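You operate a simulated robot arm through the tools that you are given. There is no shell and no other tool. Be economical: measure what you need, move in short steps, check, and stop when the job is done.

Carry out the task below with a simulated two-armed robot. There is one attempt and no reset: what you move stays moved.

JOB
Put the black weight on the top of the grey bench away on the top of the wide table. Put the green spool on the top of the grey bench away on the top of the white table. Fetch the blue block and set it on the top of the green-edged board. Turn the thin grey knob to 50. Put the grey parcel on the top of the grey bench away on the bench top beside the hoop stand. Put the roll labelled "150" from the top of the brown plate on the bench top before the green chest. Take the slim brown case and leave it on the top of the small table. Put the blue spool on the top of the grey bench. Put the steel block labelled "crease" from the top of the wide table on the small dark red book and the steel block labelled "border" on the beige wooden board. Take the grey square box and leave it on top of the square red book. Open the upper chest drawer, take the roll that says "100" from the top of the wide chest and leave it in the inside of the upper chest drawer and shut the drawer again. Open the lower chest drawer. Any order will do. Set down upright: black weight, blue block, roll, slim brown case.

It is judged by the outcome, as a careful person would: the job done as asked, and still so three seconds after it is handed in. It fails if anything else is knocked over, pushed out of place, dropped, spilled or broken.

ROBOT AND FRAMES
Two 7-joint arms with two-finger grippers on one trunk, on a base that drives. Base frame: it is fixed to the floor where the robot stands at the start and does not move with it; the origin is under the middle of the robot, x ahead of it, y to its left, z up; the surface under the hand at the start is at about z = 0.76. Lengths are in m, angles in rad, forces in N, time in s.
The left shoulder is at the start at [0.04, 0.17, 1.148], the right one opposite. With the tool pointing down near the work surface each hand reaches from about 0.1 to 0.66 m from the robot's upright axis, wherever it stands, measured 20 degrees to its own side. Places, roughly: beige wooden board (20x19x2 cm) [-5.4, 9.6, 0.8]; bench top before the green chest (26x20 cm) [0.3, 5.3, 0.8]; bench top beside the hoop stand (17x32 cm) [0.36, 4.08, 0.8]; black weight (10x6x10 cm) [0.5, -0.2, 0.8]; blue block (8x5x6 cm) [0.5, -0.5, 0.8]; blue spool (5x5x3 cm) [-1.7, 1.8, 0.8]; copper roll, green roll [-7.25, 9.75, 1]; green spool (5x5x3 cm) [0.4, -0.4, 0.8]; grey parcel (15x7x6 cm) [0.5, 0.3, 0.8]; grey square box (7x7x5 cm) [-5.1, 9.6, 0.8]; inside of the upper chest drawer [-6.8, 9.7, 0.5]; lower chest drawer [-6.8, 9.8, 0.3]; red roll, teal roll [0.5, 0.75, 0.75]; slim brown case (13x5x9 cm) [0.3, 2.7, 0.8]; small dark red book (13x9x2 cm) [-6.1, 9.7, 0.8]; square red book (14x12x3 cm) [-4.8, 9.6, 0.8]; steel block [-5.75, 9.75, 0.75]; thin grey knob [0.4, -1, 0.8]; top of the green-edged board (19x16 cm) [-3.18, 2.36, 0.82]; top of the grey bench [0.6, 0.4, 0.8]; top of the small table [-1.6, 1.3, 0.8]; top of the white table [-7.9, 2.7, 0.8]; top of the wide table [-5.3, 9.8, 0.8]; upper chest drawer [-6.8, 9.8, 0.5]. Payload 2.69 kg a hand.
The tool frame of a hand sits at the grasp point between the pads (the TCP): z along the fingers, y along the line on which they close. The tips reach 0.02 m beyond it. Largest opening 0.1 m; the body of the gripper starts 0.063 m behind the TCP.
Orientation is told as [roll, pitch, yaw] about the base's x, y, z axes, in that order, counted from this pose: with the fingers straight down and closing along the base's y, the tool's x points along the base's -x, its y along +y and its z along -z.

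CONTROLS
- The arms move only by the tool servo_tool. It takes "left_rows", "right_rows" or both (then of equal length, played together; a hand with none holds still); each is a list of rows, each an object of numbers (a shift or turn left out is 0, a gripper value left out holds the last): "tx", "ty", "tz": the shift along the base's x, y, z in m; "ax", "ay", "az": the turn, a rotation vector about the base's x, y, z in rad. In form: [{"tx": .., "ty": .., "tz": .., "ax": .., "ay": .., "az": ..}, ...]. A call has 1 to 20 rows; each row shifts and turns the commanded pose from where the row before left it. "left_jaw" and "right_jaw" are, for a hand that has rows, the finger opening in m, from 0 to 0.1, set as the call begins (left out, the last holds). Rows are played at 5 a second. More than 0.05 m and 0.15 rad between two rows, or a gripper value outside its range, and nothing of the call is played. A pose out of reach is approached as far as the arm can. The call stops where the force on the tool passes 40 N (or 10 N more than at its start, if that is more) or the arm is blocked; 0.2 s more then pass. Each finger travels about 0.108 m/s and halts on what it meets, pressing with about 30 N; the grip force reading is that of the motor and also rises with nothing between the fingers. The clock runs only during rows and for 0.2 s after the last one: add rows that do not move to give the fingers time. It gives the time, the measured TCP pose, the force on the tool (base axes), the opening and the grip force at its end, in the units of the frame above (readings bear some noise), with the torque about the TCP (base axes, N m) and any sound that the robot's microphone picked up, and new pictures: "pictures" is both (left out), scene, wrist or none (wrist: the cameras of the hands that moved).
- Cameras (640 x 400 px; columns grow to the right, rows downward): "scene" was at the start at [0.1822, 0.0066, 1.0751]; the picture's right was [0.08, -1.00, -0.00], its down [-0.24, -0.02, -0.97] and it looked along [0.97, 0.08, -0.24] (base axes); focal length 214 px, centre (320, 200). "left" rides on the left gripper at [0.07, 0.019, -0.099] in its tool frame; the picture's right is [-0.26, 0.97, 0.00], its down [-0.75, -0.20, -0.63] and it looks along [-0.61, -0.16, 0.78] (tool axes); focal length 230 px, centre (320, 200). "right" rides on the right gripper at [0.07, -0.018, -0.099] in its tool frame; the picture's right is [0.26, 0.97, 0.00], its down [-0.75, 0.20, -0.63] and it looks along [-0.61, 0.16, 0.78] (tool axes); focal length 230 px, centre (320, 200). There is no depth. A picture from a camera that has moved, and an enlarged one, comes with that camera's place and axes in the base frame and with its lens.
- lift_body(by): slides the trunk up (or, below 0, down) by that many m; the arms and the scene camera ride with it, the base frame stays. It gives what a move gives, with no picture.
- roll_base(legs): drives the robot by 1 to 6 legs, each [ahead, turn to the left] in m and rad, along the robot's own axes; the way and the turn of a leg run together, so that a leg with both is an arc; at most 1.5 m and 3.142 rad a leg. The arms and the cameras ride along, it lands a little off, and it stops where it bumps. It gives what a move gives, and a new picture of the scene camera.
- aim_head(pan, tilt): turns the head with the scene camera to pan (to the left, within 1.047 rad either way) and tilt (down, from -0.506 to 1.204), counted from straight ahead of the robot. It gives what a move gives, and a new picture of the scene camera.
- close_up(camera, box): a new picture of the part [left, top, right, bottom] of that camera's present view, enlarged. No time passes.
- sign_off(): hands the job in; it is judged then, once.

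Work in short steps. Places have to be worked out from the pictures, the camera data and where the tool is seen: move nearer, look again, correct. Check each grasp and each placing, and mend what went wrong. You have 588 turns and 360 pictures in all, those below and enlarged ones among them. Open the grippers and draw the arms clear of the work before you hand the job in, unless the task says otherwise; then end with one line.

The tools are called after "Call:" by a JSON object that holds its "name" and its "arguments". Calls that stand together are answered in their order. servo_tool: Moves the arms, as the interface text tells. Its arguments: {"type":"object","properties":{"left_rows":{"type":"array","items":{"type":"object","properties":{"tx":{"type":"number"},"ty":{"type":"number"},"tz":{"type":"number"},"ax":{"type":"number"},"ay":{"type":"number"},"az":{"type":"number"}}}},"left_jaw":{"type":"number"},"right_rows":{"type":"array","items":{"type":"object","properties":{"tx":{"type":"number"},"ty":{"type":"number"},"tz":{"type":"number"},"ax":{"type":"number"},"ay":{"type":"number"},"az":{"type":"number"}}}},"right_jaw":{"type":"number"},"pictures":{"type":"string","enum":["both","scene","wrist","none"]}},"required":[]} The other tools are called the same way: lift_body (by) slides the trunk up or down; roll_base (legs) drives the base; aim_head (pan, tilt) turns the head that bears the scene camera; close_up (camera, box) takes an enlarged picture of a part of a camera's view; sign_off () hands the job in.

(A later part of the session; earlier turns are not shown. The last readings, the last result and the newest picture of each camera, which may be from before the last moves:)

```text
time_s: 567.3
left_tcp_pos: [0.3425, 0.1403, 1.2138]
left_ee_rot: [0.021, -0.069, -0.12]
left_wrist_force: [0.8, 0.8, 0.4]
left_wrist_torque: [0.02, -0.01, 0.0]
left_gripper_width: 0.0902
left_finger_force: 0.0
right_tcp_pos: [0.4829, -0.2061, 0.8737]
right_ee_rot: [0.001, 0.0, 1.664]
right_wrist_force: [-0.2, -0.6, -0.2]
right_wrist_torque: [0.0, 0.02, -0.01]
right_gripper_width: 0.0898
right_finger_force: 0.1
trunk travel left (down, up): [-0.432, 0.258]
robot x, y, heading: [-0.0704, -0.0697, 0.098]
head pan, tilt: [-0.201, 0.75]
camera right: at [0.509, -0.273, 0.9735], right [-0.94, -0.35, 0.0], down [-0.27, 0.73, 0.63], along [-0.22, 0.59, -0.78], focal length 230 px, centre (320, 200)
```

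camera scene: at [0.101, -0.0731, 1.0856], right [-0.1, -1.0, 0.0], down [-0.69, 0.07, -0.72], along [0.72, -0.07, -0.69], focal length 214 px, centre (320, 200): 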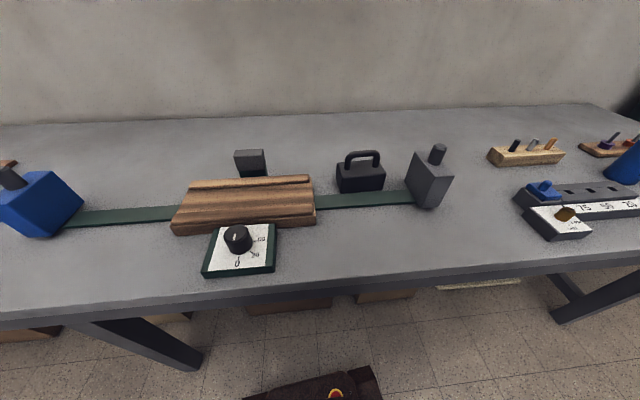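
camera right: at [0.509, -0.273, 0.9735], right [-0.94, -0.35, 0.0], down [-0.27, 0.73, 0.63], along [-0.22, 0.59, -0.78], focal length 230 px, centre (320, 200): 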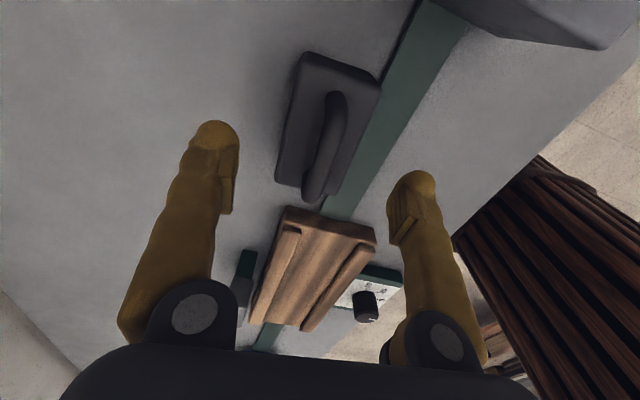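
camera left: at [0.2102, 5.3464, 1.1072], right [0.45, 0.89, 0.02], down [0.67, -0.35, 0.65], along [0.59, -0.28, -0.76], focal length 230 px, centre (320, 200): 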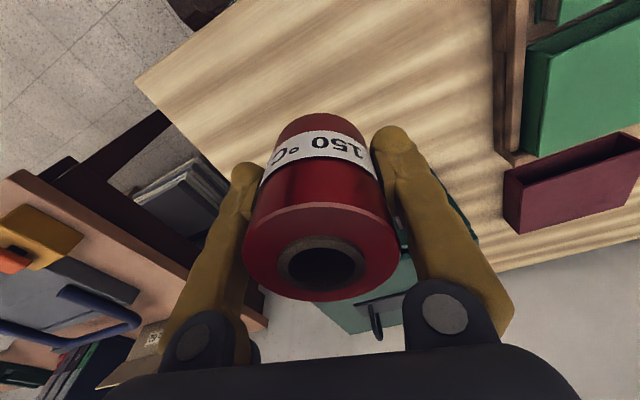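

Call:
{"name": "servo_tool", "arguments": {"right_rows": [{"ty": -0.006, "tz": -0.03}, {"tz": -0.025}, {"tz": -0.013}], "pictures": "wrist"}}

Call:
{"name": "servo_tool", "arguments": {"right_rows": [{}, {}, {}], "right_jaw": 0.0, "pictures": "none"}}

```text
time_s: 568.1
left_tcp_pos: [0.3429, 0.141, 1.2131]
left_ee_rot: [0.021, -0.069, -0.118]
left_wrist_force: [-0.4, 0.0, 0.0]
left_wrist_torque: [-0.02, -0.02, -0.01]
left_gripper_width: 0.0901
left_finger_force: 0.0
right_tcp_pos: [0.485, -0.2122, 0.8074]
right_ee_rot: [0.001, 0.0, 1.662]
right_wrist_force: [-0.4, -0.9, -0.3]
right_wrist_torque: [0.02, -0.01, 0.0]
right_gripper_width: 0.0899
right_finger_force: 0.0
trunk travel left (down, up): [-0.432, 0.258]
robot x, y, heading: [-0.0705, -0.0709, 0.099]
head pan, tilt: [-0.201, 0.75]
camera right: at [0.5107, -0.2794, 0.9063], right [-0.94, -0.35, 0.0], down [-0.27, 0.73, 0.63], along [-0.22, 0.59, -0.78], focal length 230 px, centre (320, 200)
```

right: 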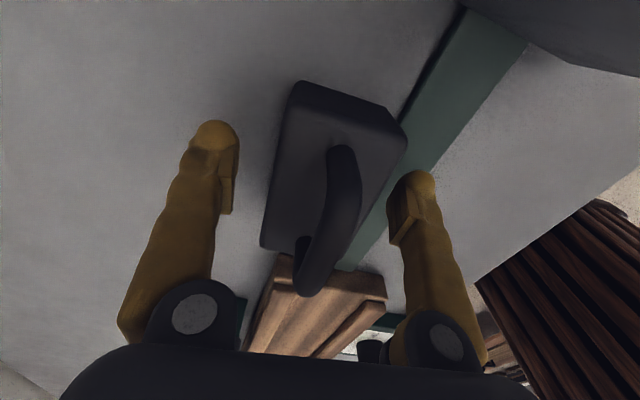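

```text
time_s: 568.9
left_tcp_pos: [0.344, 0.1405, 1.2143]
left_ee_rot: [0.021, -0.067, -0.119]
left_wrist_force: [-0.4, -0.2, 0.2]
left_wrist_torque: [-0.02, -0.01, 0.02]
left_gripper_width: 0.0899
left_finger_force: 0.1
right_tcp_pos: [0.4846, -0.2126, 0.8084]
right_ee_rot: [0.004, 0.002, 1.663]
right_wrist_force: [-2.9, -0.1, 0.5]
right_wrist_torque: [-0.51, 0.1, -0.12]
right_gripper_width: 0.0594
right_finger_force: 30.2
trunk travel left (down, up): [-0.432, 0.258]
robot x, y, heading: [-0.0675, -0.0715, 0.106]
head pan, tilt: [-0.201, 0.75]
```

Gripped at 59 mm. I lift and check.

Call:
{"name": "servo_tool", "arguments": {"right_rows": [{"tz": 0.02}, {"tz": 0.04}, {"tz": 0.05}, {"tz": 0.05}, {"tz": 0.05}, {"tz": 0.05}]}}

```text
time_s: 570.3
left_tcp_pos: [0.3414, 0.1406, 1.214]
left_ee_rot: [0.019, -0.068, -0.119]
left_wrist_force: [0.0, 0.0, -0.2]
left_wrist_torque: [-0.05, -0.04, -0.03]
left_gripper_width: 0.0899
left_finger_force: 0.1
right_tcp_pos: [0.4826, -0.2097, 1.0687]
right_ee_rot: [0.002, 0.0, 1.663]
right_wrist_force: [-0.7, 1.2, -13.9]
right_wrist_torque: [-0.17, -0.02, -0.02]
right_gripper_width: 0.0592
right_finger_force: 30.0
trunk travel left (down, up): [-0.432, 0.258]
robot x, y, heading: [-0.0685, -0.0744, 0.105]
head pan, tilt: [-0.201, 0.75]
camera scene: at [0.1024, -0.073, 1.0853], right [-0.1, -1.0, 0.0], down [-0.69, 0.07, -0.72], along [0.72, -0.07, -0.69], focal length 214 px, centre (320, 200)
camera right: at [0.5096, -0.2764, 1.1682], right [-0.94, -0.35, 0.0], down [-0.27, 0.73, 0.63], along [-0.22, 0.59, -0.78], focal length 230 px, centre (320, 200)
```

scene: 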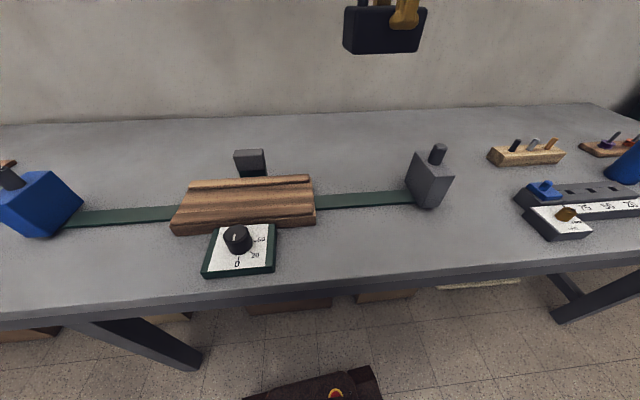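
right: 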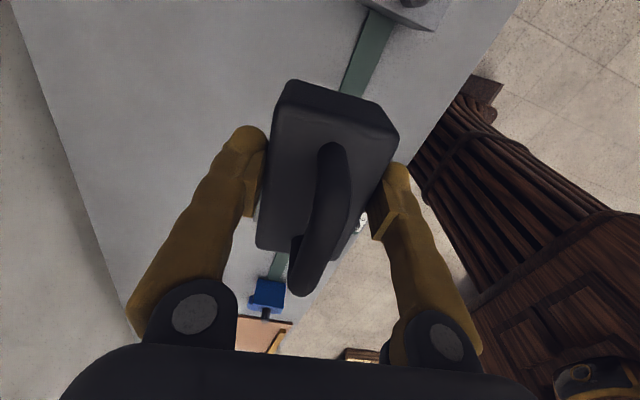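

Weight held (≈1.4 kg). All pick-ups from the grey bench are done; now the long drive to the wide table: first up the aisle to y≈5.

Call:
{"name": "servo_tool", "arguments": {"left_rows": [{"tx": 0.04, "ay": 0.04}, {"tx": 0.04, "ay": 0.03}], "right_rows": [{"ty": -0.01, "tz": 0.02}, {"ty": -0.01, "tz": 0.02}], "pictures": "none"}}

Call:
{"name": "roll_base", "arguments": {"legs": [[-0.45, 0], [0, 1.47]]}}

Call:
{"name": "roll_base", "arguments": {"legs": [[1.4, 0], [1.4, 0], [1.4, 0], [1.0, 0]]}}

```text
time_s: 570.9
left_tcp_pos: [0.4234, 0.138, 1.2133]
left_ee_rot: [0.013, 0.004, -0.118]
left_wrist_force: [0.1, 0.0, -0.3]
left_wrist_torque: [0.02, 0.01, -0.03]
left_gripper_width: 0.0896
left_finger_force: 0.2
right_tcp_pos: [0.4843, -0.232, 1.108]
right_ee_rot: [0.003, 0.001, 1.663]
right_wrist_force: [0.3, -1.2, -13.8]
right_wrist_torque: [-0.19, -0.04, 0.03]
right_gripper_width: 0.0591
right_finger_force: 30.1
trunk travel left (down, up): [-0.432, 0.258]
robot x, y, heading: [-0.0693, -0.0698, 0.106]
head pan, tilt: [-0.201, 0.75]
```

```text
time_s: 577.2
left_tcp_pos: [-0.6685, 0.3948, 1.2134]
left_ee_rot: [0.013, 0.0, 1.326]
left_wrist_force: [0.7, -0.5, 0.7]
left_wrist_torque: [0.03, 0.02, 0.0]
left_gripper_width: 0.09
left_finger_force: 0.0
right_tcp_pos: [-0.293, 0.4084, 1.1078]
right_ee_rot: [0.002, 0.001, 3.107]
right_wrist_force: [-0.4, -0.4, -14.4]
right_wrist_torque: [0.03, -0.16, 0.0]
right_gripper_width: 0.0591
right_finger_force: 30.0
trunk travel left (down, up): [-0.432, 0.258]
robot x, y, heading: [-0.5044, -0.1185, 1.542]
head pan, tilt: [-0.201, 0.75]
camera scene: at [-0.4862, 0.0495, 1.0851], right [0.97, -0.23, 0.0], down [-0.15, -0.68, -0.72], along [0.16, 0.7, -0.69], focal length 214 px, centre (320, 200)
```

scene: 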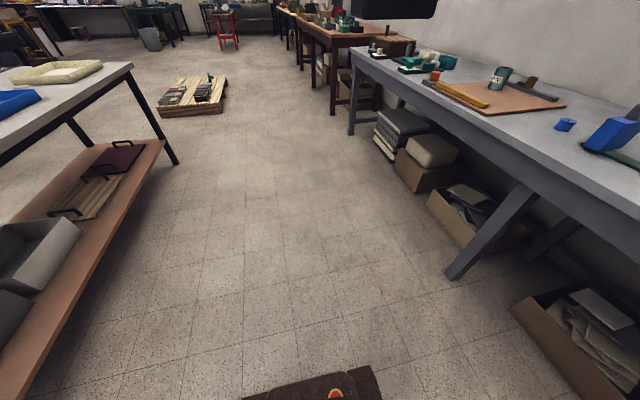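

```text
time_s: 601.9
left_tcp_pos: [-0.5815, 5.5182, 1.2212]
left_ee_rot: [0.017, -0.014, 1.348]
left_wrist_force: [-0.3, 0.9, -0.1]
left_wrist_torque: [0.02, -0.02, -0.02]
left_gripper_width: 0.09
left_finger_force: 0.1
right_tcp_pos: [-0.2068, 5.5427, 1.1149]
right_ee_rot: [-0.014, -0.001, 3.13]
right_wrist_force: [0.2, 0.3, -14.7]
right_wrist_torque: [0.02, -0.16, -0.01]
right_gripper_width: 0.0594
right_finger_force: 29.9
trunk travel left (down, up): [-0.432, 0.258]
robot x, y, heading: [-0.4069, 5.0249, 1.567]
head pan, tilt: [-0.201, 0.75]
camera scene: at [-0.391, 5.1953, 1.085], right [0.98, -0.2, 0.0], down [-0.14, -0.68, -0.72], along [0.15, 0.7, -0.7], focal length 214 px, centre (320, 200)
```

scene: 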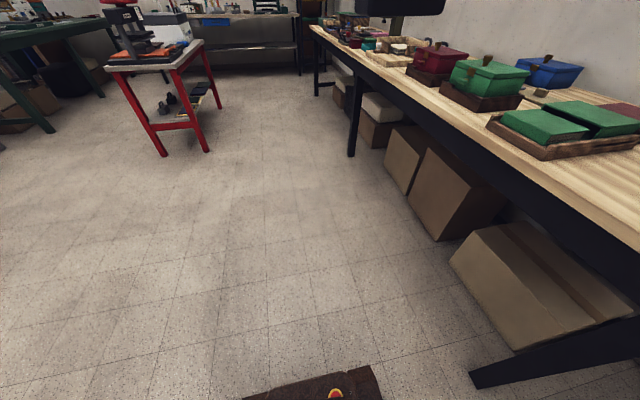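

I turn north-west and cross the open floor towards (-4.2, 7.0).

Call:
{"name": "roll_base", "arguments": {"legs": [[0, 1.09], [1.45, 0], [1.45, 0], [1.35, 0], [0, -0.6]]}}

Call:
{"name": "aim_head", "arguments": {"pan": 0.0, "tilt": 0.4}}

```text
time_s: 606.3
left_tcp_pos: [-0.9536, 5.1137, 1.2408]
left_ee_rot: [0.03, -0.052, 2.442]
left_wrist_force: [-0.6, 0.5, -0.7]
left_wrist_torque: [-0.05, -0.06, -0.02]
left_gripper_width: 0.09
left_finger_force: 0.1
right_tcp_pos: [-0.8042, 5.4593, 1.134]
right_ee_rot: [-0.05, -0.003, -2.059]
right_wrist_force: [-0.2, 1.4, -14.8]
right_wrist_torque: [0.0, 0.02, -0.02]
right_gripper_width: 0.0061
right_finger_force: 29.8
trunk travel left (down, up): [-0.432, 0.258]
robot x, y, heading: [-0.4778, 5.0683, 2.699]
head pan, tilt: [-0.201, 0.75]
stopped in leg 2: the robot was blocked; the commanded pose is now the measured one
camera scene: at [-0.6278, 5.1567, 1.0844], right [0.6, 0.8, 0.0], down [0.56, -0.41, -0.72], along [-0.57, 0.43, -0.7], focal length 214 px, centre (320, 200)
```

scene: 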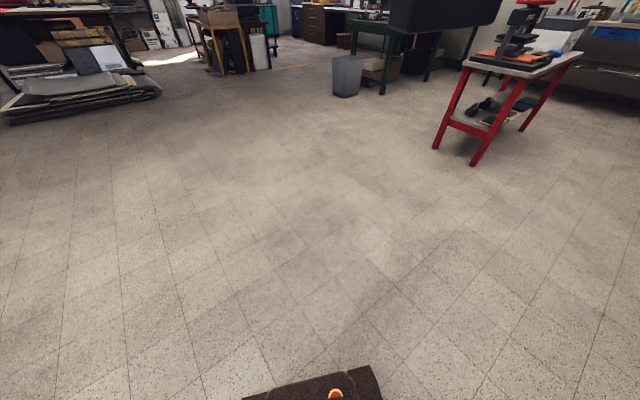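

```text
time_s: 607.2
left_tcp_pos: [-0.9503, 5.1103, 1.2437]
left_ee_rot: [0.03, -0.058, 2.441]
left_wrist_force: [0.3, -0.3, -0.1]
left_wrist_torque: [-0.03, -0.01, -0.01]
left_gripper_width: 0.0904
left_finger_force: 0.1
right_tcp_pos: [-0.8012, 5.4549, 1.1382]
right_ee_rot: [-0.057, -0.005, -2.059]
right_wrist_force: [0.7, 0.0, -14.5]
right_wrist_torque: [0.02, -0.03, -0.02]
right_gripper_width: 0.006
right_finger_force: 30.1
trunk travel left (down, up): [-0.432, 0.258]
robot x, y, heading: [-0.4779, 5.0674, 2.704]
head pan, tilt: [0.0, 0.4]
camera scene: at [-0.6425, 5.1445, 1.1159], right [0.42, 0.91, 0.0], down [0.37, -0.17, -0.91], along [-0.83, 0.39, -0.41], focal length 214 px, centre (320, 200)
```

scene: 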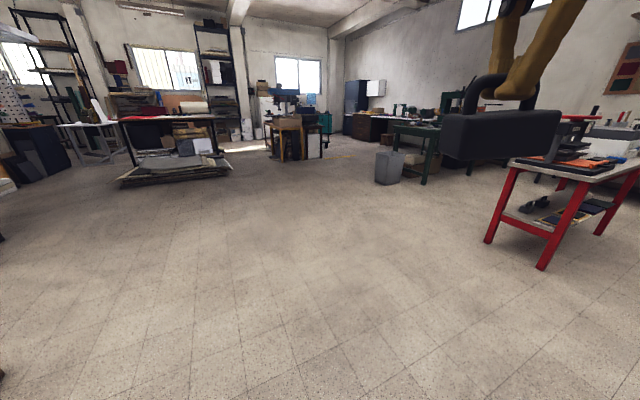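

The right gripper opening fell to 6 mm but the load is still there: the weight has slipped in the grip. I look closely.

Call:
{"name": "close_up", "arguments": {"camera": "scene", "box": [420, 0, 620, 170]}}

Call:
{"name": "close_up", "arguments": {"camera": "right", "box": [0, 0, 640, 400]}}

```text
2.35 times, centred on (520, 85) of scene
camera zoom: at [-0.6425, 5.1445, 1.1159], right [0.42, 0.91, 0.0], down [0.37, -0.17, -0.91], along [-0.83, 0.39, -0.41], focal length 505 px, centre (-151, 471)
```

zoom: 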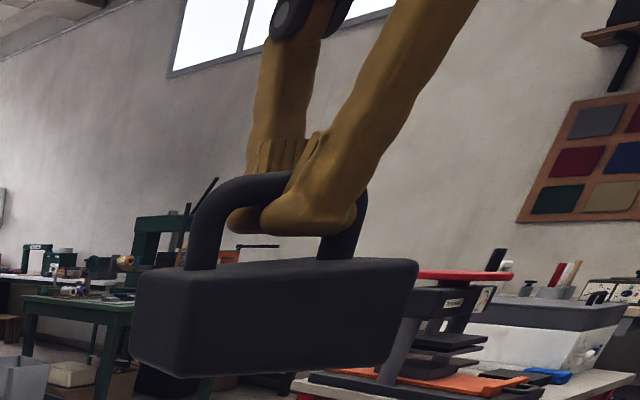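

```text
1.00 times, centred on (320, 200) of right (not enlarged: the box is as wide or as high as the picture)
camera zoom: at [-0.7793, 5.5241, 1.2365], right [0.97, -0.23, -0.05], down [-0.14, -0.77, 0.62], along [-0.18, -0.59, -0.78], focal length 230 px, centre (320, 200)
```

zoom: 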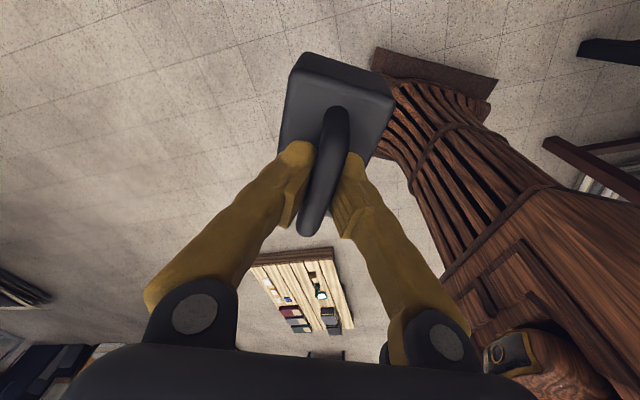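

The weight now hangs by its handle, hooked over the closed fingertips – level and unable to slip further. I carry on gently.

Call:
{"name": "roll_base", "arguments": {"legs": [[1.4, -0.04], [1.4, 0], [1.35, 0]]}}

```text
time_s: 627.0
left_tcp_pos: [-4.6703, 6.931, 1.2424]
left_ee_rot: [0.03, -0.059, 2.437]
left_wrist_force: [0.3, 0.4, 0.1]
left_wrist_torque: [0.05, 0.0, -0.02]
left_gripper_width: 0.0902
left_finger_force: 0.0
right_tcp_pos: [-4.5212, 7.276, 1.1378]
right_ee_rot: [-0.057, -0.003, -2.065]
right_wrist_force: [-0.9, -0.9, -13.8]
right_wrist_torque: [0.05, -0.01, -0.02]
right_gripper_width: 0.0062
right_finger_force: 29.8
trunk travel left (down, up): [-0.432, 0.258]
robot x, y, heading: [-4.1991, 6.8837, 2.696]
head pan, tilt: [0.0, 0.4]
camera scene: at [-4.3621, 6.9638, 1.116], right [0.43, 0.9, 0.0], down [0.37, -0.17, -0.91], along [-0.83, 0.39, -0.41], focal length 214 px, centre (320, 200)
```

scene: 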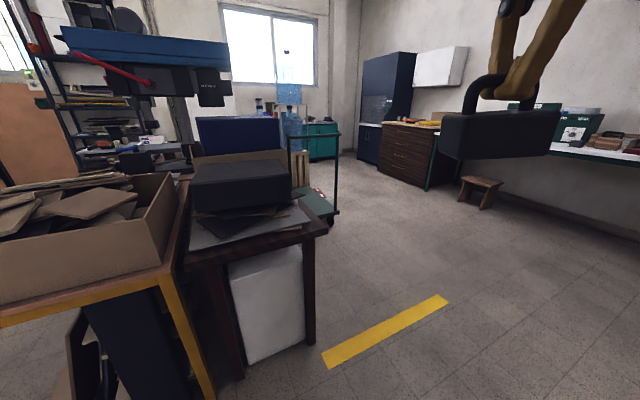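

I turn to face north towards the wide table.

Call:
{"name": "roll_base", "arguments": {"legs": [[0, -0.75]]}}

Call:
{"name": "close_up", "arguments": {"camera": "scene", "box": [100, 60, 420, 220]}}

```text
time_s: 629.5
left_tcp_pos: [-4.508, 7.222, 1.2493]
left_ee_rot: [0.035, -0.072, 1.694]
left_wrist_force: [0.0, -0.3, -0.4]
left_wrist_torque: [0.01, 0.0, 0.0]
left_gripper_width: 0.09
left_finger_force: 0.1
right_tcp_pos: [-4.1656, 7.3758, 1.1442]
right_ee_rot: [-0.072, -0.004, -2.807]
right_wrist_force: [0.0, 0.0, -12.8]
right_wrist_torque: [-0.03, -0.02, 0.05]
right_gripper_width: 0.0059
right_finger_force: 29.8
trunk travel left (down, up): [-0.432, 0.258]
robot x, y, heading: [-4.2039, 6.8852, 1.958]
head pan, tilt: [0.0, 0.4]
camera scene: at [-4.2704, 7.0541, 1.116], right [0.93, 0.38, 0.0], down [0.15, -0.38, -0.91], along [-0.34, 0.85, -0.41], focal length 214 px, centre (320, 200)
```

scene: 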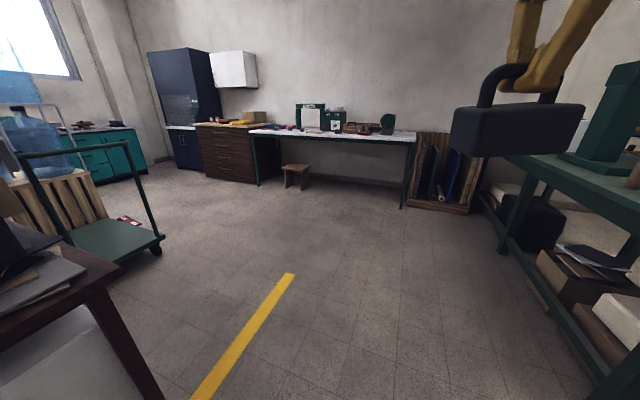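

```text
2.00 times, centred on (260, 140) of scene
camera zoom: at [-4.2704, 7.0541, 1.116], right [0.93, 0.38, 0.0], down [0.15, -0.38, -0.91], along [-0.34, 0.85, -0.41], focal length 429 px, centre (440, 320)
```

zoom: 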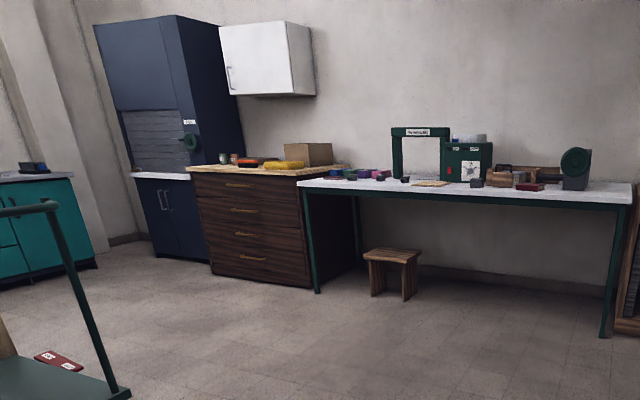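

The wide table and the brown chest are ahead. I approach to about (-5.1, 8.8).

Call:
{"name": "roll_base", "arguments": {"legs": [[1.3, 0.0], [0.75, 0], [0, -0.4]]}}

Call:
{"name": "aim_head", "arguments": {"pan": 0.0, "tilt": 0.5}}

```text
time_s: 640.7
left_tcp_pos: [-5.1642, 9.1395, 1.2127]
left_ee_rot: [0.001, 0.04, 1.387]
left_wrist_force: [-0.2, -0.8, 0.9]
left_wrist_torque: [0.07, 0.07, -0.01]
left_gripper_width: 0.09
left_finger_force: 0.0
right_tcp_pos: [-4.7901, 9.1807, 1.1565]
right_ee_rot: [-0.101, -0.004, -3.112]
right_wrist_force: [2.3, -0.9, -13.3]
right_wrist_torque: [-0.02, -0.04, -0.01]
right_gripper_width: 0.0061
right_finger_force: 29.7
trunk travel left (down, up): [-0.432, 0.258]
robot x, y, heading: [-4.9806, 8.7831, 1.654]
head pan, tilt: [0.0, 0.4]
stopped in leg 3: the robot was blocked; the commanded pose is now the measured one
camera scene: at [-4.9928, 8.9632, 1.1164], right [1.0, 0.08, 0.0], down [0.03, -0.4, -0.91], along [-0.07, 0.91, -0.4], focal length 214 px, centre (320, 200)
```

scene: 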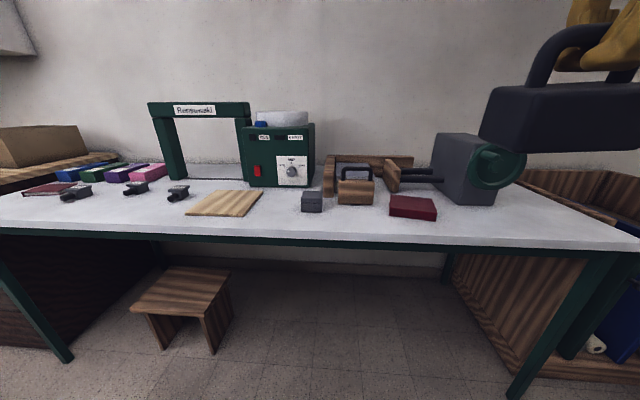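

```text
time_s: 641.4
left_tcp_pos: [-5.1688, 9.1438, 1.2131]
left_ee_rot: [-0.003, 0.038, 1.387]
left_wrist_force: [0.1, 0.1, 0.1]
left_wrist_torque: [0.0, 0.01, 0.03]
left_gripper_width: 0.0901
left_finger_force: 0.0
right_tcp_pos: [-4.7954, 9.1855, 1.1601]
right_ee_rot: [-0.105, -0.002, -3.11]
right_wrist_force: [-0.5, 0.0, -13.7]
right_wrist_torque: [-0.05, -0.06, -0.01]
right_gripper_width: 0.0059
right_finger_force: 30.4
trunk travel left (down, up): [-0.432, 0.258]
robot x, y, heading: [-4.9839, 8.7825, 1.65]
head pan, tilt: [0.0, 0.499]
camera scene: at [-4.9962, 8.9635, 1.1069], right [1.0, 0.08, 0.0], down [0.04, -0.49, -0.87], along [-0.07, 0.87, -0.49], focal length 214 px, centre (320, 200)
```

scene: 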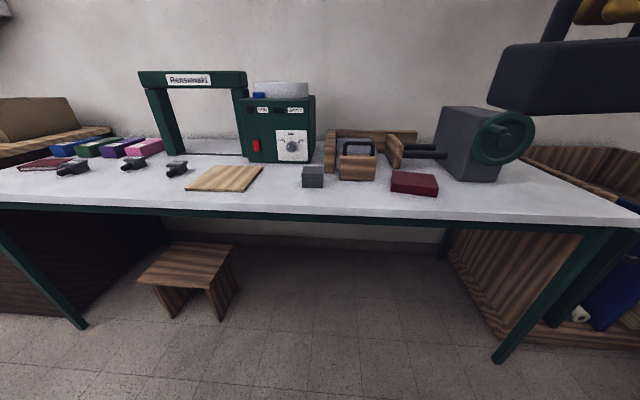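

I extend the arms and shift to the right-hand part of the table, where the spot right of the red book (≈(-4.57, 9.58)) is free for the weight.

Call:
{"name": "servo_tool", "arguments": {"left_rows": [{"ty": 0.04}, {"ty": 0.04}], "right_rows": [{"ty": 0.04, "ax": -0.0}, {"ty": 0.03}], "pictures": "none"}}

Call:
{"name": "roll_base", "arguments": {"legs": [[0, -0.75], [0.36, 0], [0, 0.67]]}}

Call:
{"name": "aim_head", "arguments": {"pan": -0.2, "tilt": 0.7}}

```text
time_s: 642.0
left_tcp_pos: [-5.1663, 9.2228, 1.2335]
left_ee_rot: [0.017, -0.027, 1.39]
left_wrist_force: [0.2, 0.7, 0.1]
left_wrist_torque: [-0.05, -0.03, -0.01]
left_gripper_width: 0.0897
left_finger_force: 0.0
right_tcp_pos: [-4.7938, 9.2589, 1.1622]
right_ee_rot: [-0.116, -0.005, -3.111]
right_wrist_force: [0.8, 1.0, -14.2]
right_wrist_torque: [0.02, -0.06, -0.01]
right_gripper_width: 0.0059
right_finger_force: 29.9
trunk travel left (down, up): [-0.432, 0.258]
robot x, y, heading: [-4.984, 8.7857, 1.651]
head pan, tilt: [0.0, 0.499]
```

```text
time_s: 648.1
left_tcp_pos: [-4.9251, 9.5127, 1.2338]
left_ee_rot: [0.016, -0.029, 1.331]
left_wrist_force: [0.0, -0.1, 0.2]
left_wrist_torque: [-0.01, 0.0, -0.03]
left_gripper_width: 0.09
left_finger_force: 0.1
right_tcp_pos: [-4.5512, 9.5279, 1.1637]
right_ee_rot: [-0.119, -0.004, 3.116]
right_wrist_force: [0.1, 0.1, -13.3]
right_wrist_torque: [-0.02, -0.07, 0.01]
right_gripper_width: 0.006
right_finger_force: 30.0
trunk travel left (down, up): [-0.432, 0.258]
robot x, y, heading: [-4.7581, 9.0636, 1.591]
head pan, tilt: [0.0, 0.499]
camera scene: at [-4.7602, 9.2454, 1.107], right [1.0, 0.02, 0.0], down [0.01, -0.49, -0.87], along [-0.02, 0.87, -0.49], focal length 214 px, centre (320, 200)
```

scene: 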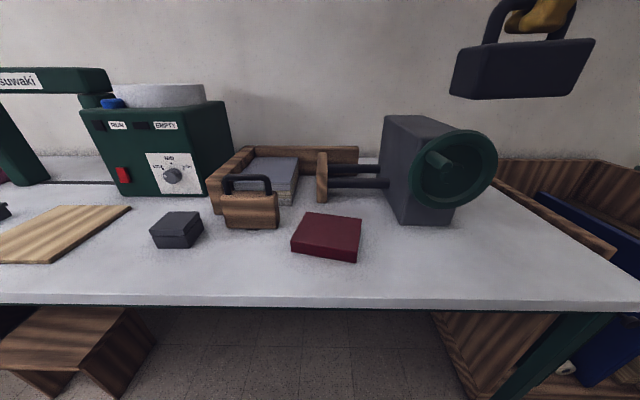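

```text
time_s: 648.9
left_tcp_pos: [-4.9235, 9.4907, 1.2413]
left_ee_rot: [0.022, -0.048, 1.33]
left_wrist_force: [0.2, 0.0, -1.0]
left_wrist_torque: [0.02, 0.02, 0.0]
left_gripper_width: 0.0898
left_finger_force: 0.1
right_tcp_pos: [-4.5503, 9.5049, 1.1709]
right_ee_rot: [-0.135, -0.005, 3.117]
right_wrist_force: [0.3, -0.4, -13.1]
right_wrist_torque: [-0.03, -0.06, 0.01]
right_gripper_width: 0.0059
right_finger_force: 29.9
trunk travel left (down, up): [-0.432, 0.258]
robot x, y, heading: [-4.7607, 9.0679, 1.59]
head pan, tilt: [-0.201, 0.7]
camera scene: at [-4.743, 9.2359, 1.0898], right [0.98, -0.18, 0.0], down [-0.11, -0.65, -0.76], along [0.14, 0.74, -0.66], focal length 214 px, centre (320, 200)
```

scene: 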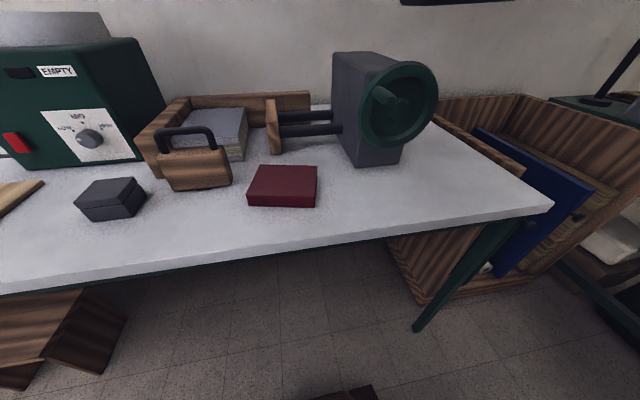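

Free spot for the weight: (-4.585, 9.535), between the book (x≤-4.69) and the press. I level the hand and bring the weight over it.

Call:
{"name": "servo_tool", "arguments": {"right_rows": [{"tx": -0.012, "ty": 0.01, "ax": -0.07}, {"tx": -0.012, "ty": 0.01, "ax": -0.065}, {"tx": -0.011, "ty": 0.01}, {"tz": -0.04}, {"tz": -0.04}, {"tz": -0.04}]}}

Call:
{"name": "close_up", "arguments": {"camera": "scene", "box": [240, 0, 460, 220]}}

```text
time_s: 650.3
left_tcp_pos: [-4.9231, 9.4682, 1.2494]
left_ee_rot: [0.028, -0.064, 1.331]
left_wrist_force: [1.0, -1.3, 0.6]
left_wrist_torque: [0.08, 0.03, -0.02]
left_gripper_width: 0.0903
left_finger_force: 0.0
right_tcp_pos: [-4.5855, 9.5179, 1.0681]
right_ee_rot: [-0.024, -0.006, 3.115]
right_wrist_force: [-0.2, -2.3, -14.2]
right_wrist_torque: [-0.06, 0.02, 0.08]
right_gripper_width: 0.006
right_finger_force: 29.8
trunk travel left (down, up): [-0.432, 0.258]
robot x, y, heading: [-4.7596, 9.0647, 1.591]
head pan, tilt: [-0.201, 0.7]
stopped in row 6 (right hand): the force on the tool passed its limit at 54 N (the readings are from after the stop); the commanded pose is now the measured one
camera scene: at [-4.7426, 9.2339, 1.09], right [0.98, -0.18, 0.0], down [-0.11, -0.64, -0.76], along [0.14, 0.74, -0.65], focal length 214 px, centre (320, 200)
camera right: at [-4.5128, 9.5332, 1.1666], right [0.23, -0.97, -0.03], down [-0.75, -0.2, 0.63], along [-0.62, -0.13, -0.78], focal length 230 px, centre (320, 200)
```

scene: 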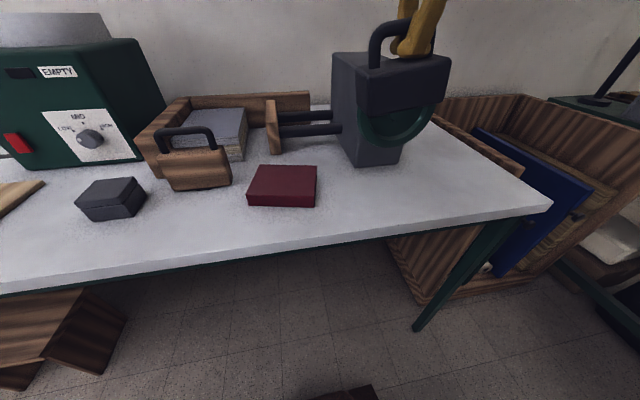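
right: 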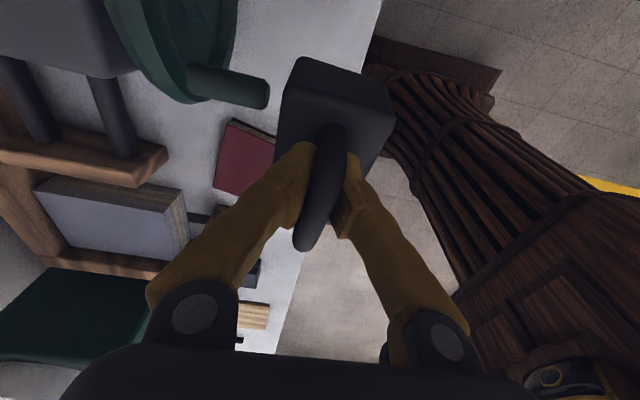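

```text
1.82 times, centred on (350, 110) of scene
camera zoom: at [-4.7426, 9.2339, 1.09], right [0.98, -0.18, 0.0], down [-0.11, -0.64, -0.76], along [0.14, 0.74, -0.65], focal length 390 px, centre (266, 364)
```

zoom: 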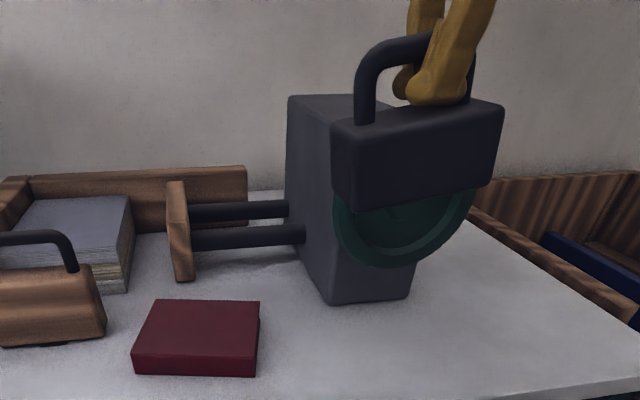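

The weight touched the press's wheel handle, which sticks out further than I thought. I pull back up and away, and check that nothing moved.

Call:
{"name": "servo_tool", "arguments": {"right_rows": [{"ty": -0.03, "tz": 0.02}, {"ty": -0.03, "tz": 0.03}, {"tz": 0.04}, {"tz": 0.03}]}}

```text
time_s: 651.3
left_tcp_pos: [-4.9239, 9.4733, 1.247]
left_ee_rot: [0.025, -0.059, 1.331]
left_wrist_force: [0.6, 0.0, 0.1]
left_wrist_torque: [0.02, 0.01, 0.02]
left_gripper_width: 0.0901
left_finger_force: 0.0
right_tcp_pos: [-4.5856, 9.4637, 1.1887]
right_ee_rot: [-0.025, -0.007, 3.115]
right_wrist_force: [0.5, -0.8, -13.8]
right_wrist_torque: [0.04, -0.06, 0.0]
right_gripper_width: 0.0059
right_finger_force: 29.8
trunk travel left (down, up): [-0.432, 0.258]
robot x, y, heading: [-4.7554, 9.0658, 1.593]
head pan, tilt: [-0.201, 0.7]
camera scene: at [-4.7428, 9.2369, 1.0895], right [0.98, -0.18, 0.0], down [-0.11, -0.65, -0.75], along [0.14, 0.74, -0.66], focal length 214 px, centre (320, 200)
camera right: at [-4.5139, 9.4794, 1.2865], right [0.23, -0.97, -0.03], down [-0.75, -0.2, 0.63], along [-0.62, -0.13, -0.78], focal length 230 px, centre (320, 200)
```

scene: 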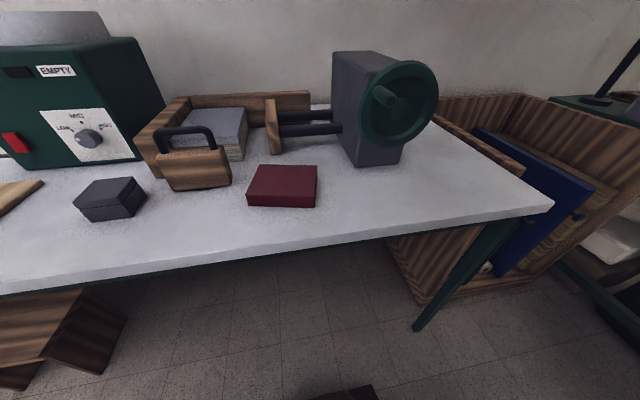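
right: 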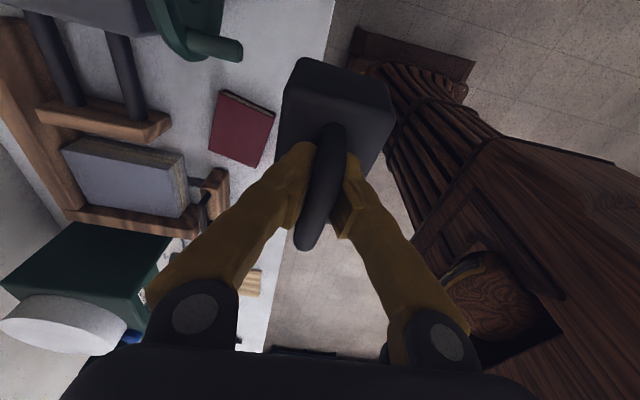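

Nothing moved. I first use the free left hand for the grey box: come 8 cm closer and turn a bit left.

Call:
{"name": "roll_base", "arguments": {"legs": [[0.08, 0], [0, 0.3]]}}

Call:
{"name": "aim_head", "arguments": {"pan": 0.1, "tilt": 0.85}}

```text
time_s: 653.3
left_tcp_pos: [-5.0379, 9.4887, 1.2461]
left_ee_rot: [0.026, -0.059, 1.626]
left_wrist_force: [0.0, -0.2, -0.5]
left_wrist_torque: [0.04, 0.03, 0.02]
left_gripper_width: 0.0903
left_finger_force: 0.1
right_tcp_pos: [-4.7121, 9.5806, 1.1867]
right_ee_rot: [-0.025, -0.008, -2.873]
right_wrist_force: [-0.3, 1.0, -13.8]
right_wrist_torque: [-0.03, -0.09, 0.0]
right_gripper_width: 0.0058
right_finger_force: 29.8
trunk travel left (down, up): [-0.432, 0.258]
robot x, y, heading: [-4.7567, 9.149, 1.884]
head pan, tilt: [-0.201, 0.7]
camera scene: at [-4.794, 9.3154, 1.0893], right [0.99, 0.12, 0.0], down [0.08, -0.65, -0.75], along [-0.09, 0.75, -0.66], focal length 214 px, centre (320, 200)
```

scene: 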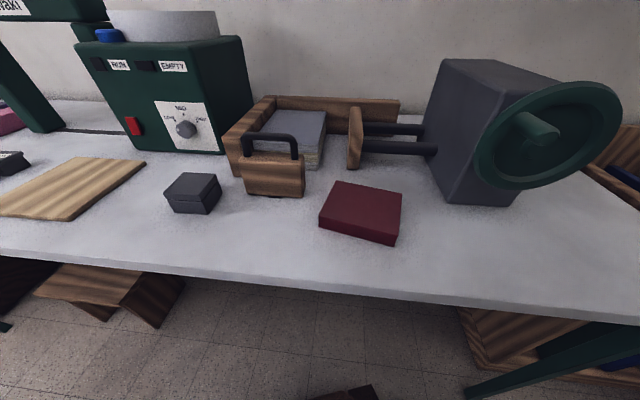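

```text
time_s: 654.1
left_tcp_pos: [-5.0327, 9.4689, 1.2341]
left_ee_rot: [0.018, -0.024, 1.627]
left_wrist_force: [0.3, -0.4, -0.4]
left_wrist_torque: [0.0, 0.05, -0.02]
left_gripper_width: 0.0899
left_finger_force: 0.0
right_tcp_pos: [-4.7067, 9.5593, 1.1938]
right_ee_rot: [-0.041, -0.008, -2.871]
right_wrist_force: [0.4, 0.1, -13.2]
right_wrist_torque: [0.05, -0.07, 0.05]
right_gripper_width: 0.0062
right_finger_force: 29.7
trunk travel left (down, up): [-0.432, 0.258]
robot x, y, heading: [-4.756, 9.145, 1.887]
head pan, tilt: [0.099, 0.85]
camera scene: at [-4.8149, 9.3011, 1.0774], right [0.91, 0.4, 0.0], down [0.31, -0.7, -0.65], along [-0.26, 0.59, -0.76], focal length 214 px, centre (320, 200)
```

scene: 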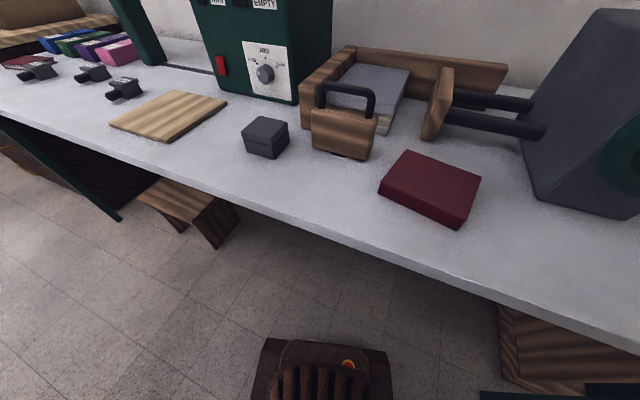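

Call:
{"name": "servo_tool", "arguments": {"left_rows": [{"tx": -0.015, "ty": 0.035, "tz": -0.03}, {"tx": -0.015, "ty": 0.035, "tz": -0.03}, {"tx": -0.015, "ty": 0.035, "tz": -0.03}, {"tx": -0.015, "ty": 0.035, "tz": -0.03}, {"tx": -0.007, "ty": 0.03, "tz": -0.03}, {"tz": -0.04}], "left_jaw": 0.1, "pictures": "wrist"}}

```text
time_s: 655.5
left_tcp_pos: [-5.0995, 9.6408, 1.0637]
left_ee_rot: [0.029, -0.074, 1.624]
left_wrist_force: [-1.0, -0.3, 0.0]
left_wrist_torque: [0.02, -0.01, -0.02]
left_gripper_width: 0.1
left_finger_force: 0.0
right_tcp_pos: [-4.7058, 9.5617, 1.193]
right_ee_rot: [-0.039, -0.007, -2.871]
right_wrist_force: [-0.9, 0.1, -14.2]
right_wrist_torque: [0.03, -0.09, 0.03]
right_gripper_width: 0.0058
right_finger_force: 29.1
trunk travel left (down, up): [-0.432, 0.258]
robot x, y, heading: [-4.7532, 9.1455, 1.883]
head pan, tilt: [0.099, 0.85]
camera left: at [-5.1097, 9.5626, 1.1588], right [-0.98, 0.2, 0.05], down [0.18, 0.71, 0.68], along [0.1, 0.67, -0.73], focal length 230 px, centre (320, 200)
```

left: 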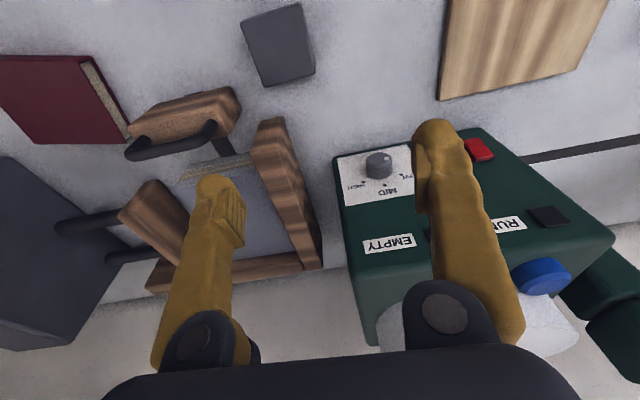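

The table is at z≈0.80; the grey box spans x -5.105..-5.037, y 9.573..9.638, top 0.85. I correct and lower.

Call:
{"name": "servo_tool", "arguments": {"left_rows": [{"tx": 0.014, "ty": -0.018, "ax": -0.07, "ay": -0.028}, {"tx": 0.014, "ty": -0.018, "az": -0.05}, {"tz": -0.05}, {"tz": -0.05}], "left_jaw": 0.09, "pictures": "wrist"}}

```text
time_s: 656.5
left_tcp_pos: [-5.0701, 9.6029, 0.9597]
left_ee_rot: [0.004, -0.003, 1.578]
left_wrist_force: [0.8, 0.2, -0.4]
left_wrist_torque: [0.01, -0.03, 0.01]
left_gripper_width: 0.0901
left_finger_force: 0.0
right_tcp_pos: [-4.7073, 9.5606, 1.1923]
right_ee_rot: [-0.041, -0.006, -2.87]
right_wrist_force: [0.2, 0.4, -13.7]
right_wrist_torque: [0.05, -0.05, 0.0]
right_gripper_width: 0.006
right_finger_force: 29.1
trunk travel left (down, up): [-0.432, 0.258]
robot x, y, heading: [-4.7565, 9.1443, 1.889]
head pan, tilt: [0.099, 0.85]
camera left: at [-5.0856, 9.5331, 1.0595], right [-0.97, 0.25, 0.01], down [0.2, 0.75, 0.63], along [0.15, 0.61, -0.78], focal length 230 px, centre (320, 200)
```

left: 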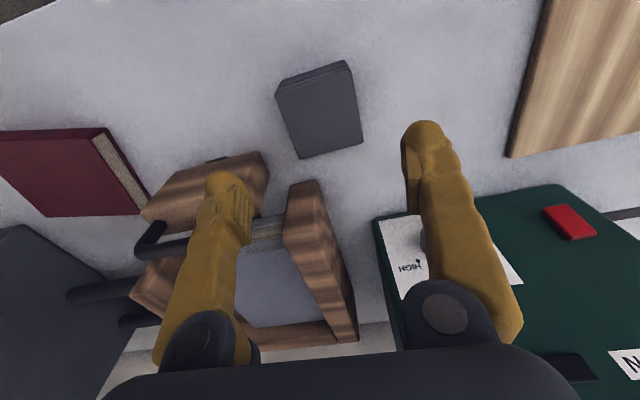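

Call:
{"name": "servo_tool", "arguments": {"left_rows": [{"tx": -0.001, "ty": -0.004, "tz": -0.045}, {"tz": -0.045}, {"tz": -0.04}], "pictures": "wrist"}}

Call:
{"name": "servo_tool", "arguments": {"left_rows": [{}, {}, {}], "left_jaw": 0.0, "pictures": "none"}}

```text
time_s: 657.3
left_tcp_pos: [-5.071, 9.5988, 0.8304]
left_ee_rot: [0.006, -0.004, 1.578]
left_wrist_force: [-0.4, -0.3, -0.8]
left_wrist_torque: [-0.04, 0.01, -0.04]
left_gripper_width: 0.0899
left_finger_force: 0.1
right_tcp_pos: [-4.7056, 9.5615, 1.1924]
right_ee_rot: [-0.041, -0.006, -2.87]
right_wrist_force: [-1.0, 0.8, -14.0]
right_wrist_torque: [0.01, -0.1, 0.0]
right_gripper_width: 0.006
right_finger_force: 29.1
trunk travel left (down, up): [-0.432, 0.258]
robot x, y, heading: [-4.7563, 9.1471, 1.886]
head pan, tilt: [0.099, 0.85]
camera left: at [-5.0872, 9.5295, 0.9312], right [-0.97, 0.25, 0.01], down [0.2, 0.75, 0.63], along [0.15, 0.61, -0.78], focal length 230 px, centre (320, 200)
```

left: 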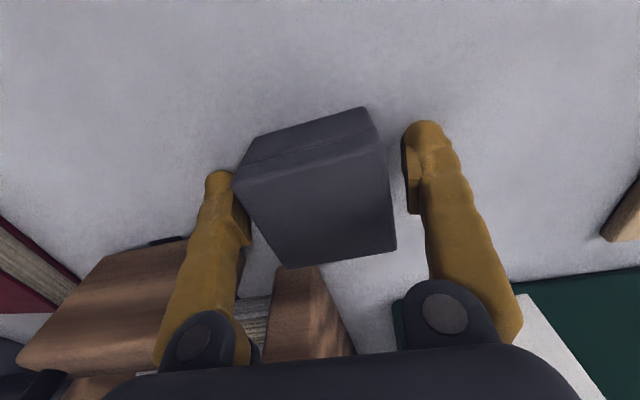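

```text
time_s: 658.1
left_tcp_pos: [-5.0706, 9.5987, 0.8315]
left_ee_rot: [0.004, -0.002, 1.577]
left_wrist_force: [0.4, -0.9, -0.5]
left_wrist_torque: [-0.02, 0.05, -0.04]
left_gripper_width: 0.0712
left_finger_force: 30.2
right_tcp_pos: [-4.7064, 9.5614, 1.1929]
right_ee_rot: [-0.04, -0.007, -2.871]
right_wrist_force: [-0.4, -0.2, -13.6]
right_wrist_torque: [0.01, -0.06, -0.03]
right_gripper_width: 0.0058
right_finger_force: 29.9
trunk travel left (down, up): [-0.432, 0.258]
robot x, y, heading: [-4.7554, 9.1457, 1.892]
head pan, tilt: [0.099, 0.85]
```

Grey box gripped (71 mm). I lift it high and turn the base right so the red book comes in front of the left hand.

Call:
{"name": "servo_tool", "arguments": {"left_rows": [{"tz": 0.02}, {"tz": 0.04}, {"tz": 0.05}, {"tz": 0.05}, {"tz": 0.05}, {"tz": 0.05, "ty": -0.0}, {"ty": -0.04}, {"ty": -0.04}], "pictures": "none"}}

Call:
{"name": "roll_base", "arguments": {"legs": [[0, -0.5]]}}

Call:
{"name": "aim_head", "arguments": {"pan": 0.1, "tilt": 0.85}}

```text
time_s: 659.9
left_tcp_pos: [-5.0707, 9.5157, 1.0951]
left_ee_rot: [0.005, -0.003, 1.579]
left_wrist_force: [-0.2, -0.8, -1.1]
left_wrist_torque: [0.0, 0.02, 0.0]
left_gripper_width: 0.0704
left_finger_force: 29.9
right_tcp_pos: [-4.7061, 9.5592, 1.1936]
right_ee_rot: [-0.039, -0.007, -2.87]
right_wrist_force: [-0.3, -0.4, -13.8]
right_wrist_torque: [0.05, -0.05, 0.01]
right_gripper_width: 0.0059
right_finger_force: 29.4
trunk travel left (down, up): [-0.432, 0.258]
robot x, y, heading: [-4.7558, 9.1474, 1.892]
head pan, tilt: [0.099, 0.85]
```

```text
time_s: 661.8
left_tcp_pos: [-4.8509, 9.6219, 1.0947]
left_ee_rot: [0.006, -0.004, 1.073]
left_wrist_force: [0.3, 0.6, -0.7]
left_wrist_torque: [-0.03, 0.0, 0.03]
left_gripper_width: 0.0704
left_finger_force: 29.9
right_tcp_pos: [-4.5119, 9.4849, 1.1932]
right_ee_rot: [-0.041, -0.009, 2.907]
right_wrist_force: [-0.2, 0.1, -14.3]
right_wrist_torque: [-0.01, -0.07, 0.01]
right_gripper_width: 0.006
right_finger_force: 29.7
trunk travel left (down, up): [-0.432, 0.258]
robot x, y, heading: [-4.7593, 9.145, 1.382]
head pan, tilt: [0.099, 0.85]
camera scene: at [-4.7347, 9.3113, 1.0772], right [1.0, -0.09, 0.0], down [-0.07, -0.76, -0.65], along [0.05, 0.64, -0.76], focal length 214 px, centre (320, 200)
```

scene: 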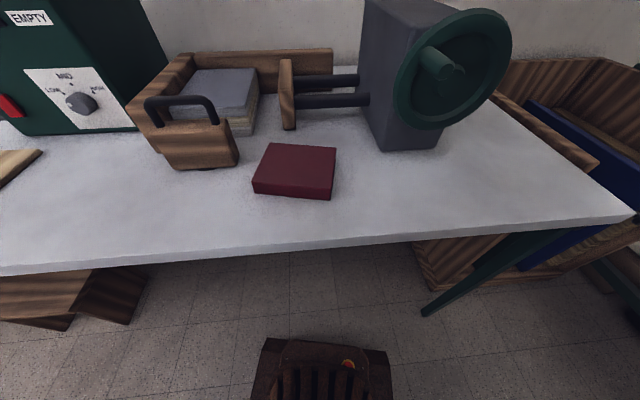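

```text
time_s: 662.4
left_tcp_pos: [-4.8529, 9.6041, 1.103]
left_ee_rot: [0.012, -0.017, 1.072]
left_wrist_force: [0.9, -0.1, -1.0]
left_wrist_torque: [0.02, 0.01, -0.01]
left_gripper_width: 0.0707
left_finger_force: 30.0
right_tcp_pos: [-4.5148, 9.4656, 1.1814]
right_ee_rot: [-0.003, -0.005, 2.908]
right_wrist_force: [1.4, -0.5, -13.6]
right_wrist_torque: [0.02, -0.06, 0.02]
right_gripper_width: 0.0061
right_finger_force: 30.3
trunk travel left (down, up): [-0.432, 0.258]
robot x, y, heading: [-4.7622, 9.1454, 1.383]
head pan, tilt: [0.099, 0.85]
camera scene: at [-4.7339, 9.3108, 1.0773], right [1.0, -0.09, 0.0], down [-0.07, -0.76, -0.65], along [0.05, 0.64, -0.76], focal length 214 px, centre (320, 200)
```

scene: 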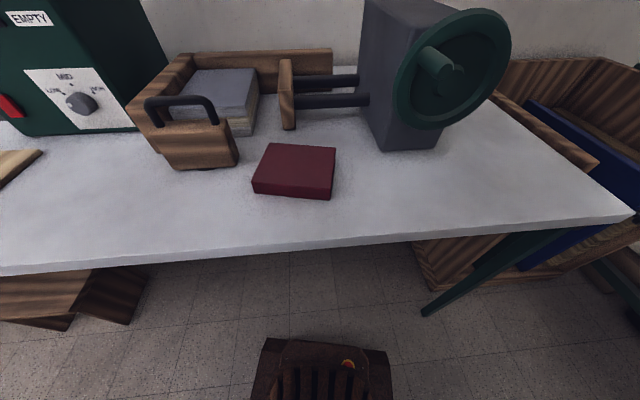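

Call:
{"name": "servo_tool", "arguments": {"left_rows": [{"tx": 0.034, "az": 0.1}, {"tx": 0.034, "az": 0.1}, {"tx": 0.033, "az": 0.08}, {"tz": -0.05, "ax": -0.02}, {"tz": -0.05}, {"tz": -0.05}, {"tz": -0.04}]}}

```text
time_s: 664.0
left_tcp_pos: [-4.7557, 9.6071, 0.911]
left_ee_rot: [0.004, 0.001, 1.356]
left_wrist_force: [0.4, 0.2, -2.5]
left_wrist_torque: [-0.01, 0.01, 0.03]
left_gripper_width: 0.0704
left_finger_force: 30.0
right_tcp_pos: [-4.5157, 9.4668, 1.182]
right_ee_rot: [-0.004, -0.004, 2.906]
right_wrist_force: [0.4, -0.2, -12.9]
right_wrist_torque: [0.0, -0.05, -0.02]
right_gripper_width: 0.006
right_finger_force: 29.2
trunk travel left (down, up): [-0.432, 0.258]
robot x, y, heading: [-4.7614, 9.1493, 1.384]
head pan, tilt: [0.099, 0.85]
camera scene: at [-4.7348, 9.3118, 1.0771], right [1.0, -0.09, 0.0], down [-0.07, -0.76, -0.65], along [0.05, 0.64, -0.76], focal length 214 px, centre (320, 200)
camera left: at [-4.7862, 9.5437, 1.0112], right [-0.89, 0.46, 0.0], down [0.36, 0.69, 0.63], along [0.28, 0.56, -0.78], focal length 230 px, centre (320, 200)
```

scene: 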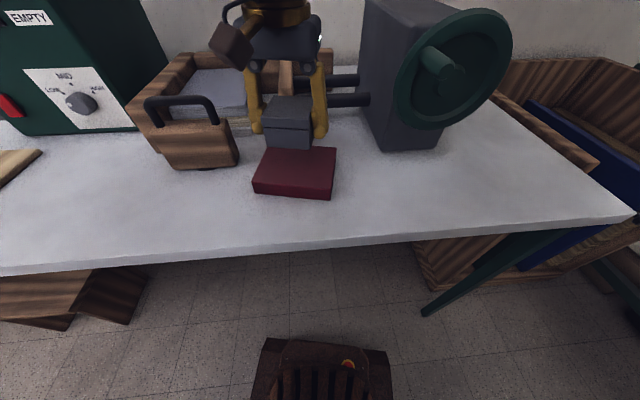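
left: 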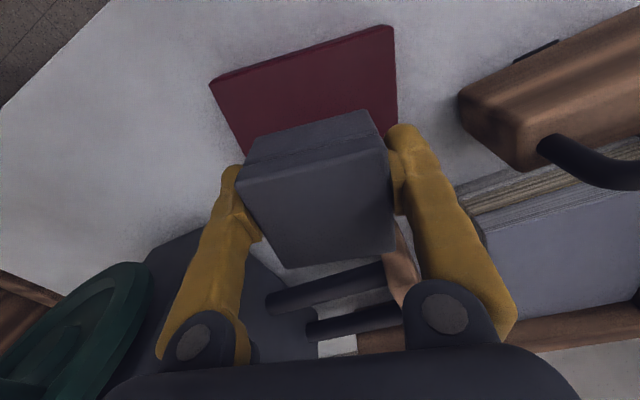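

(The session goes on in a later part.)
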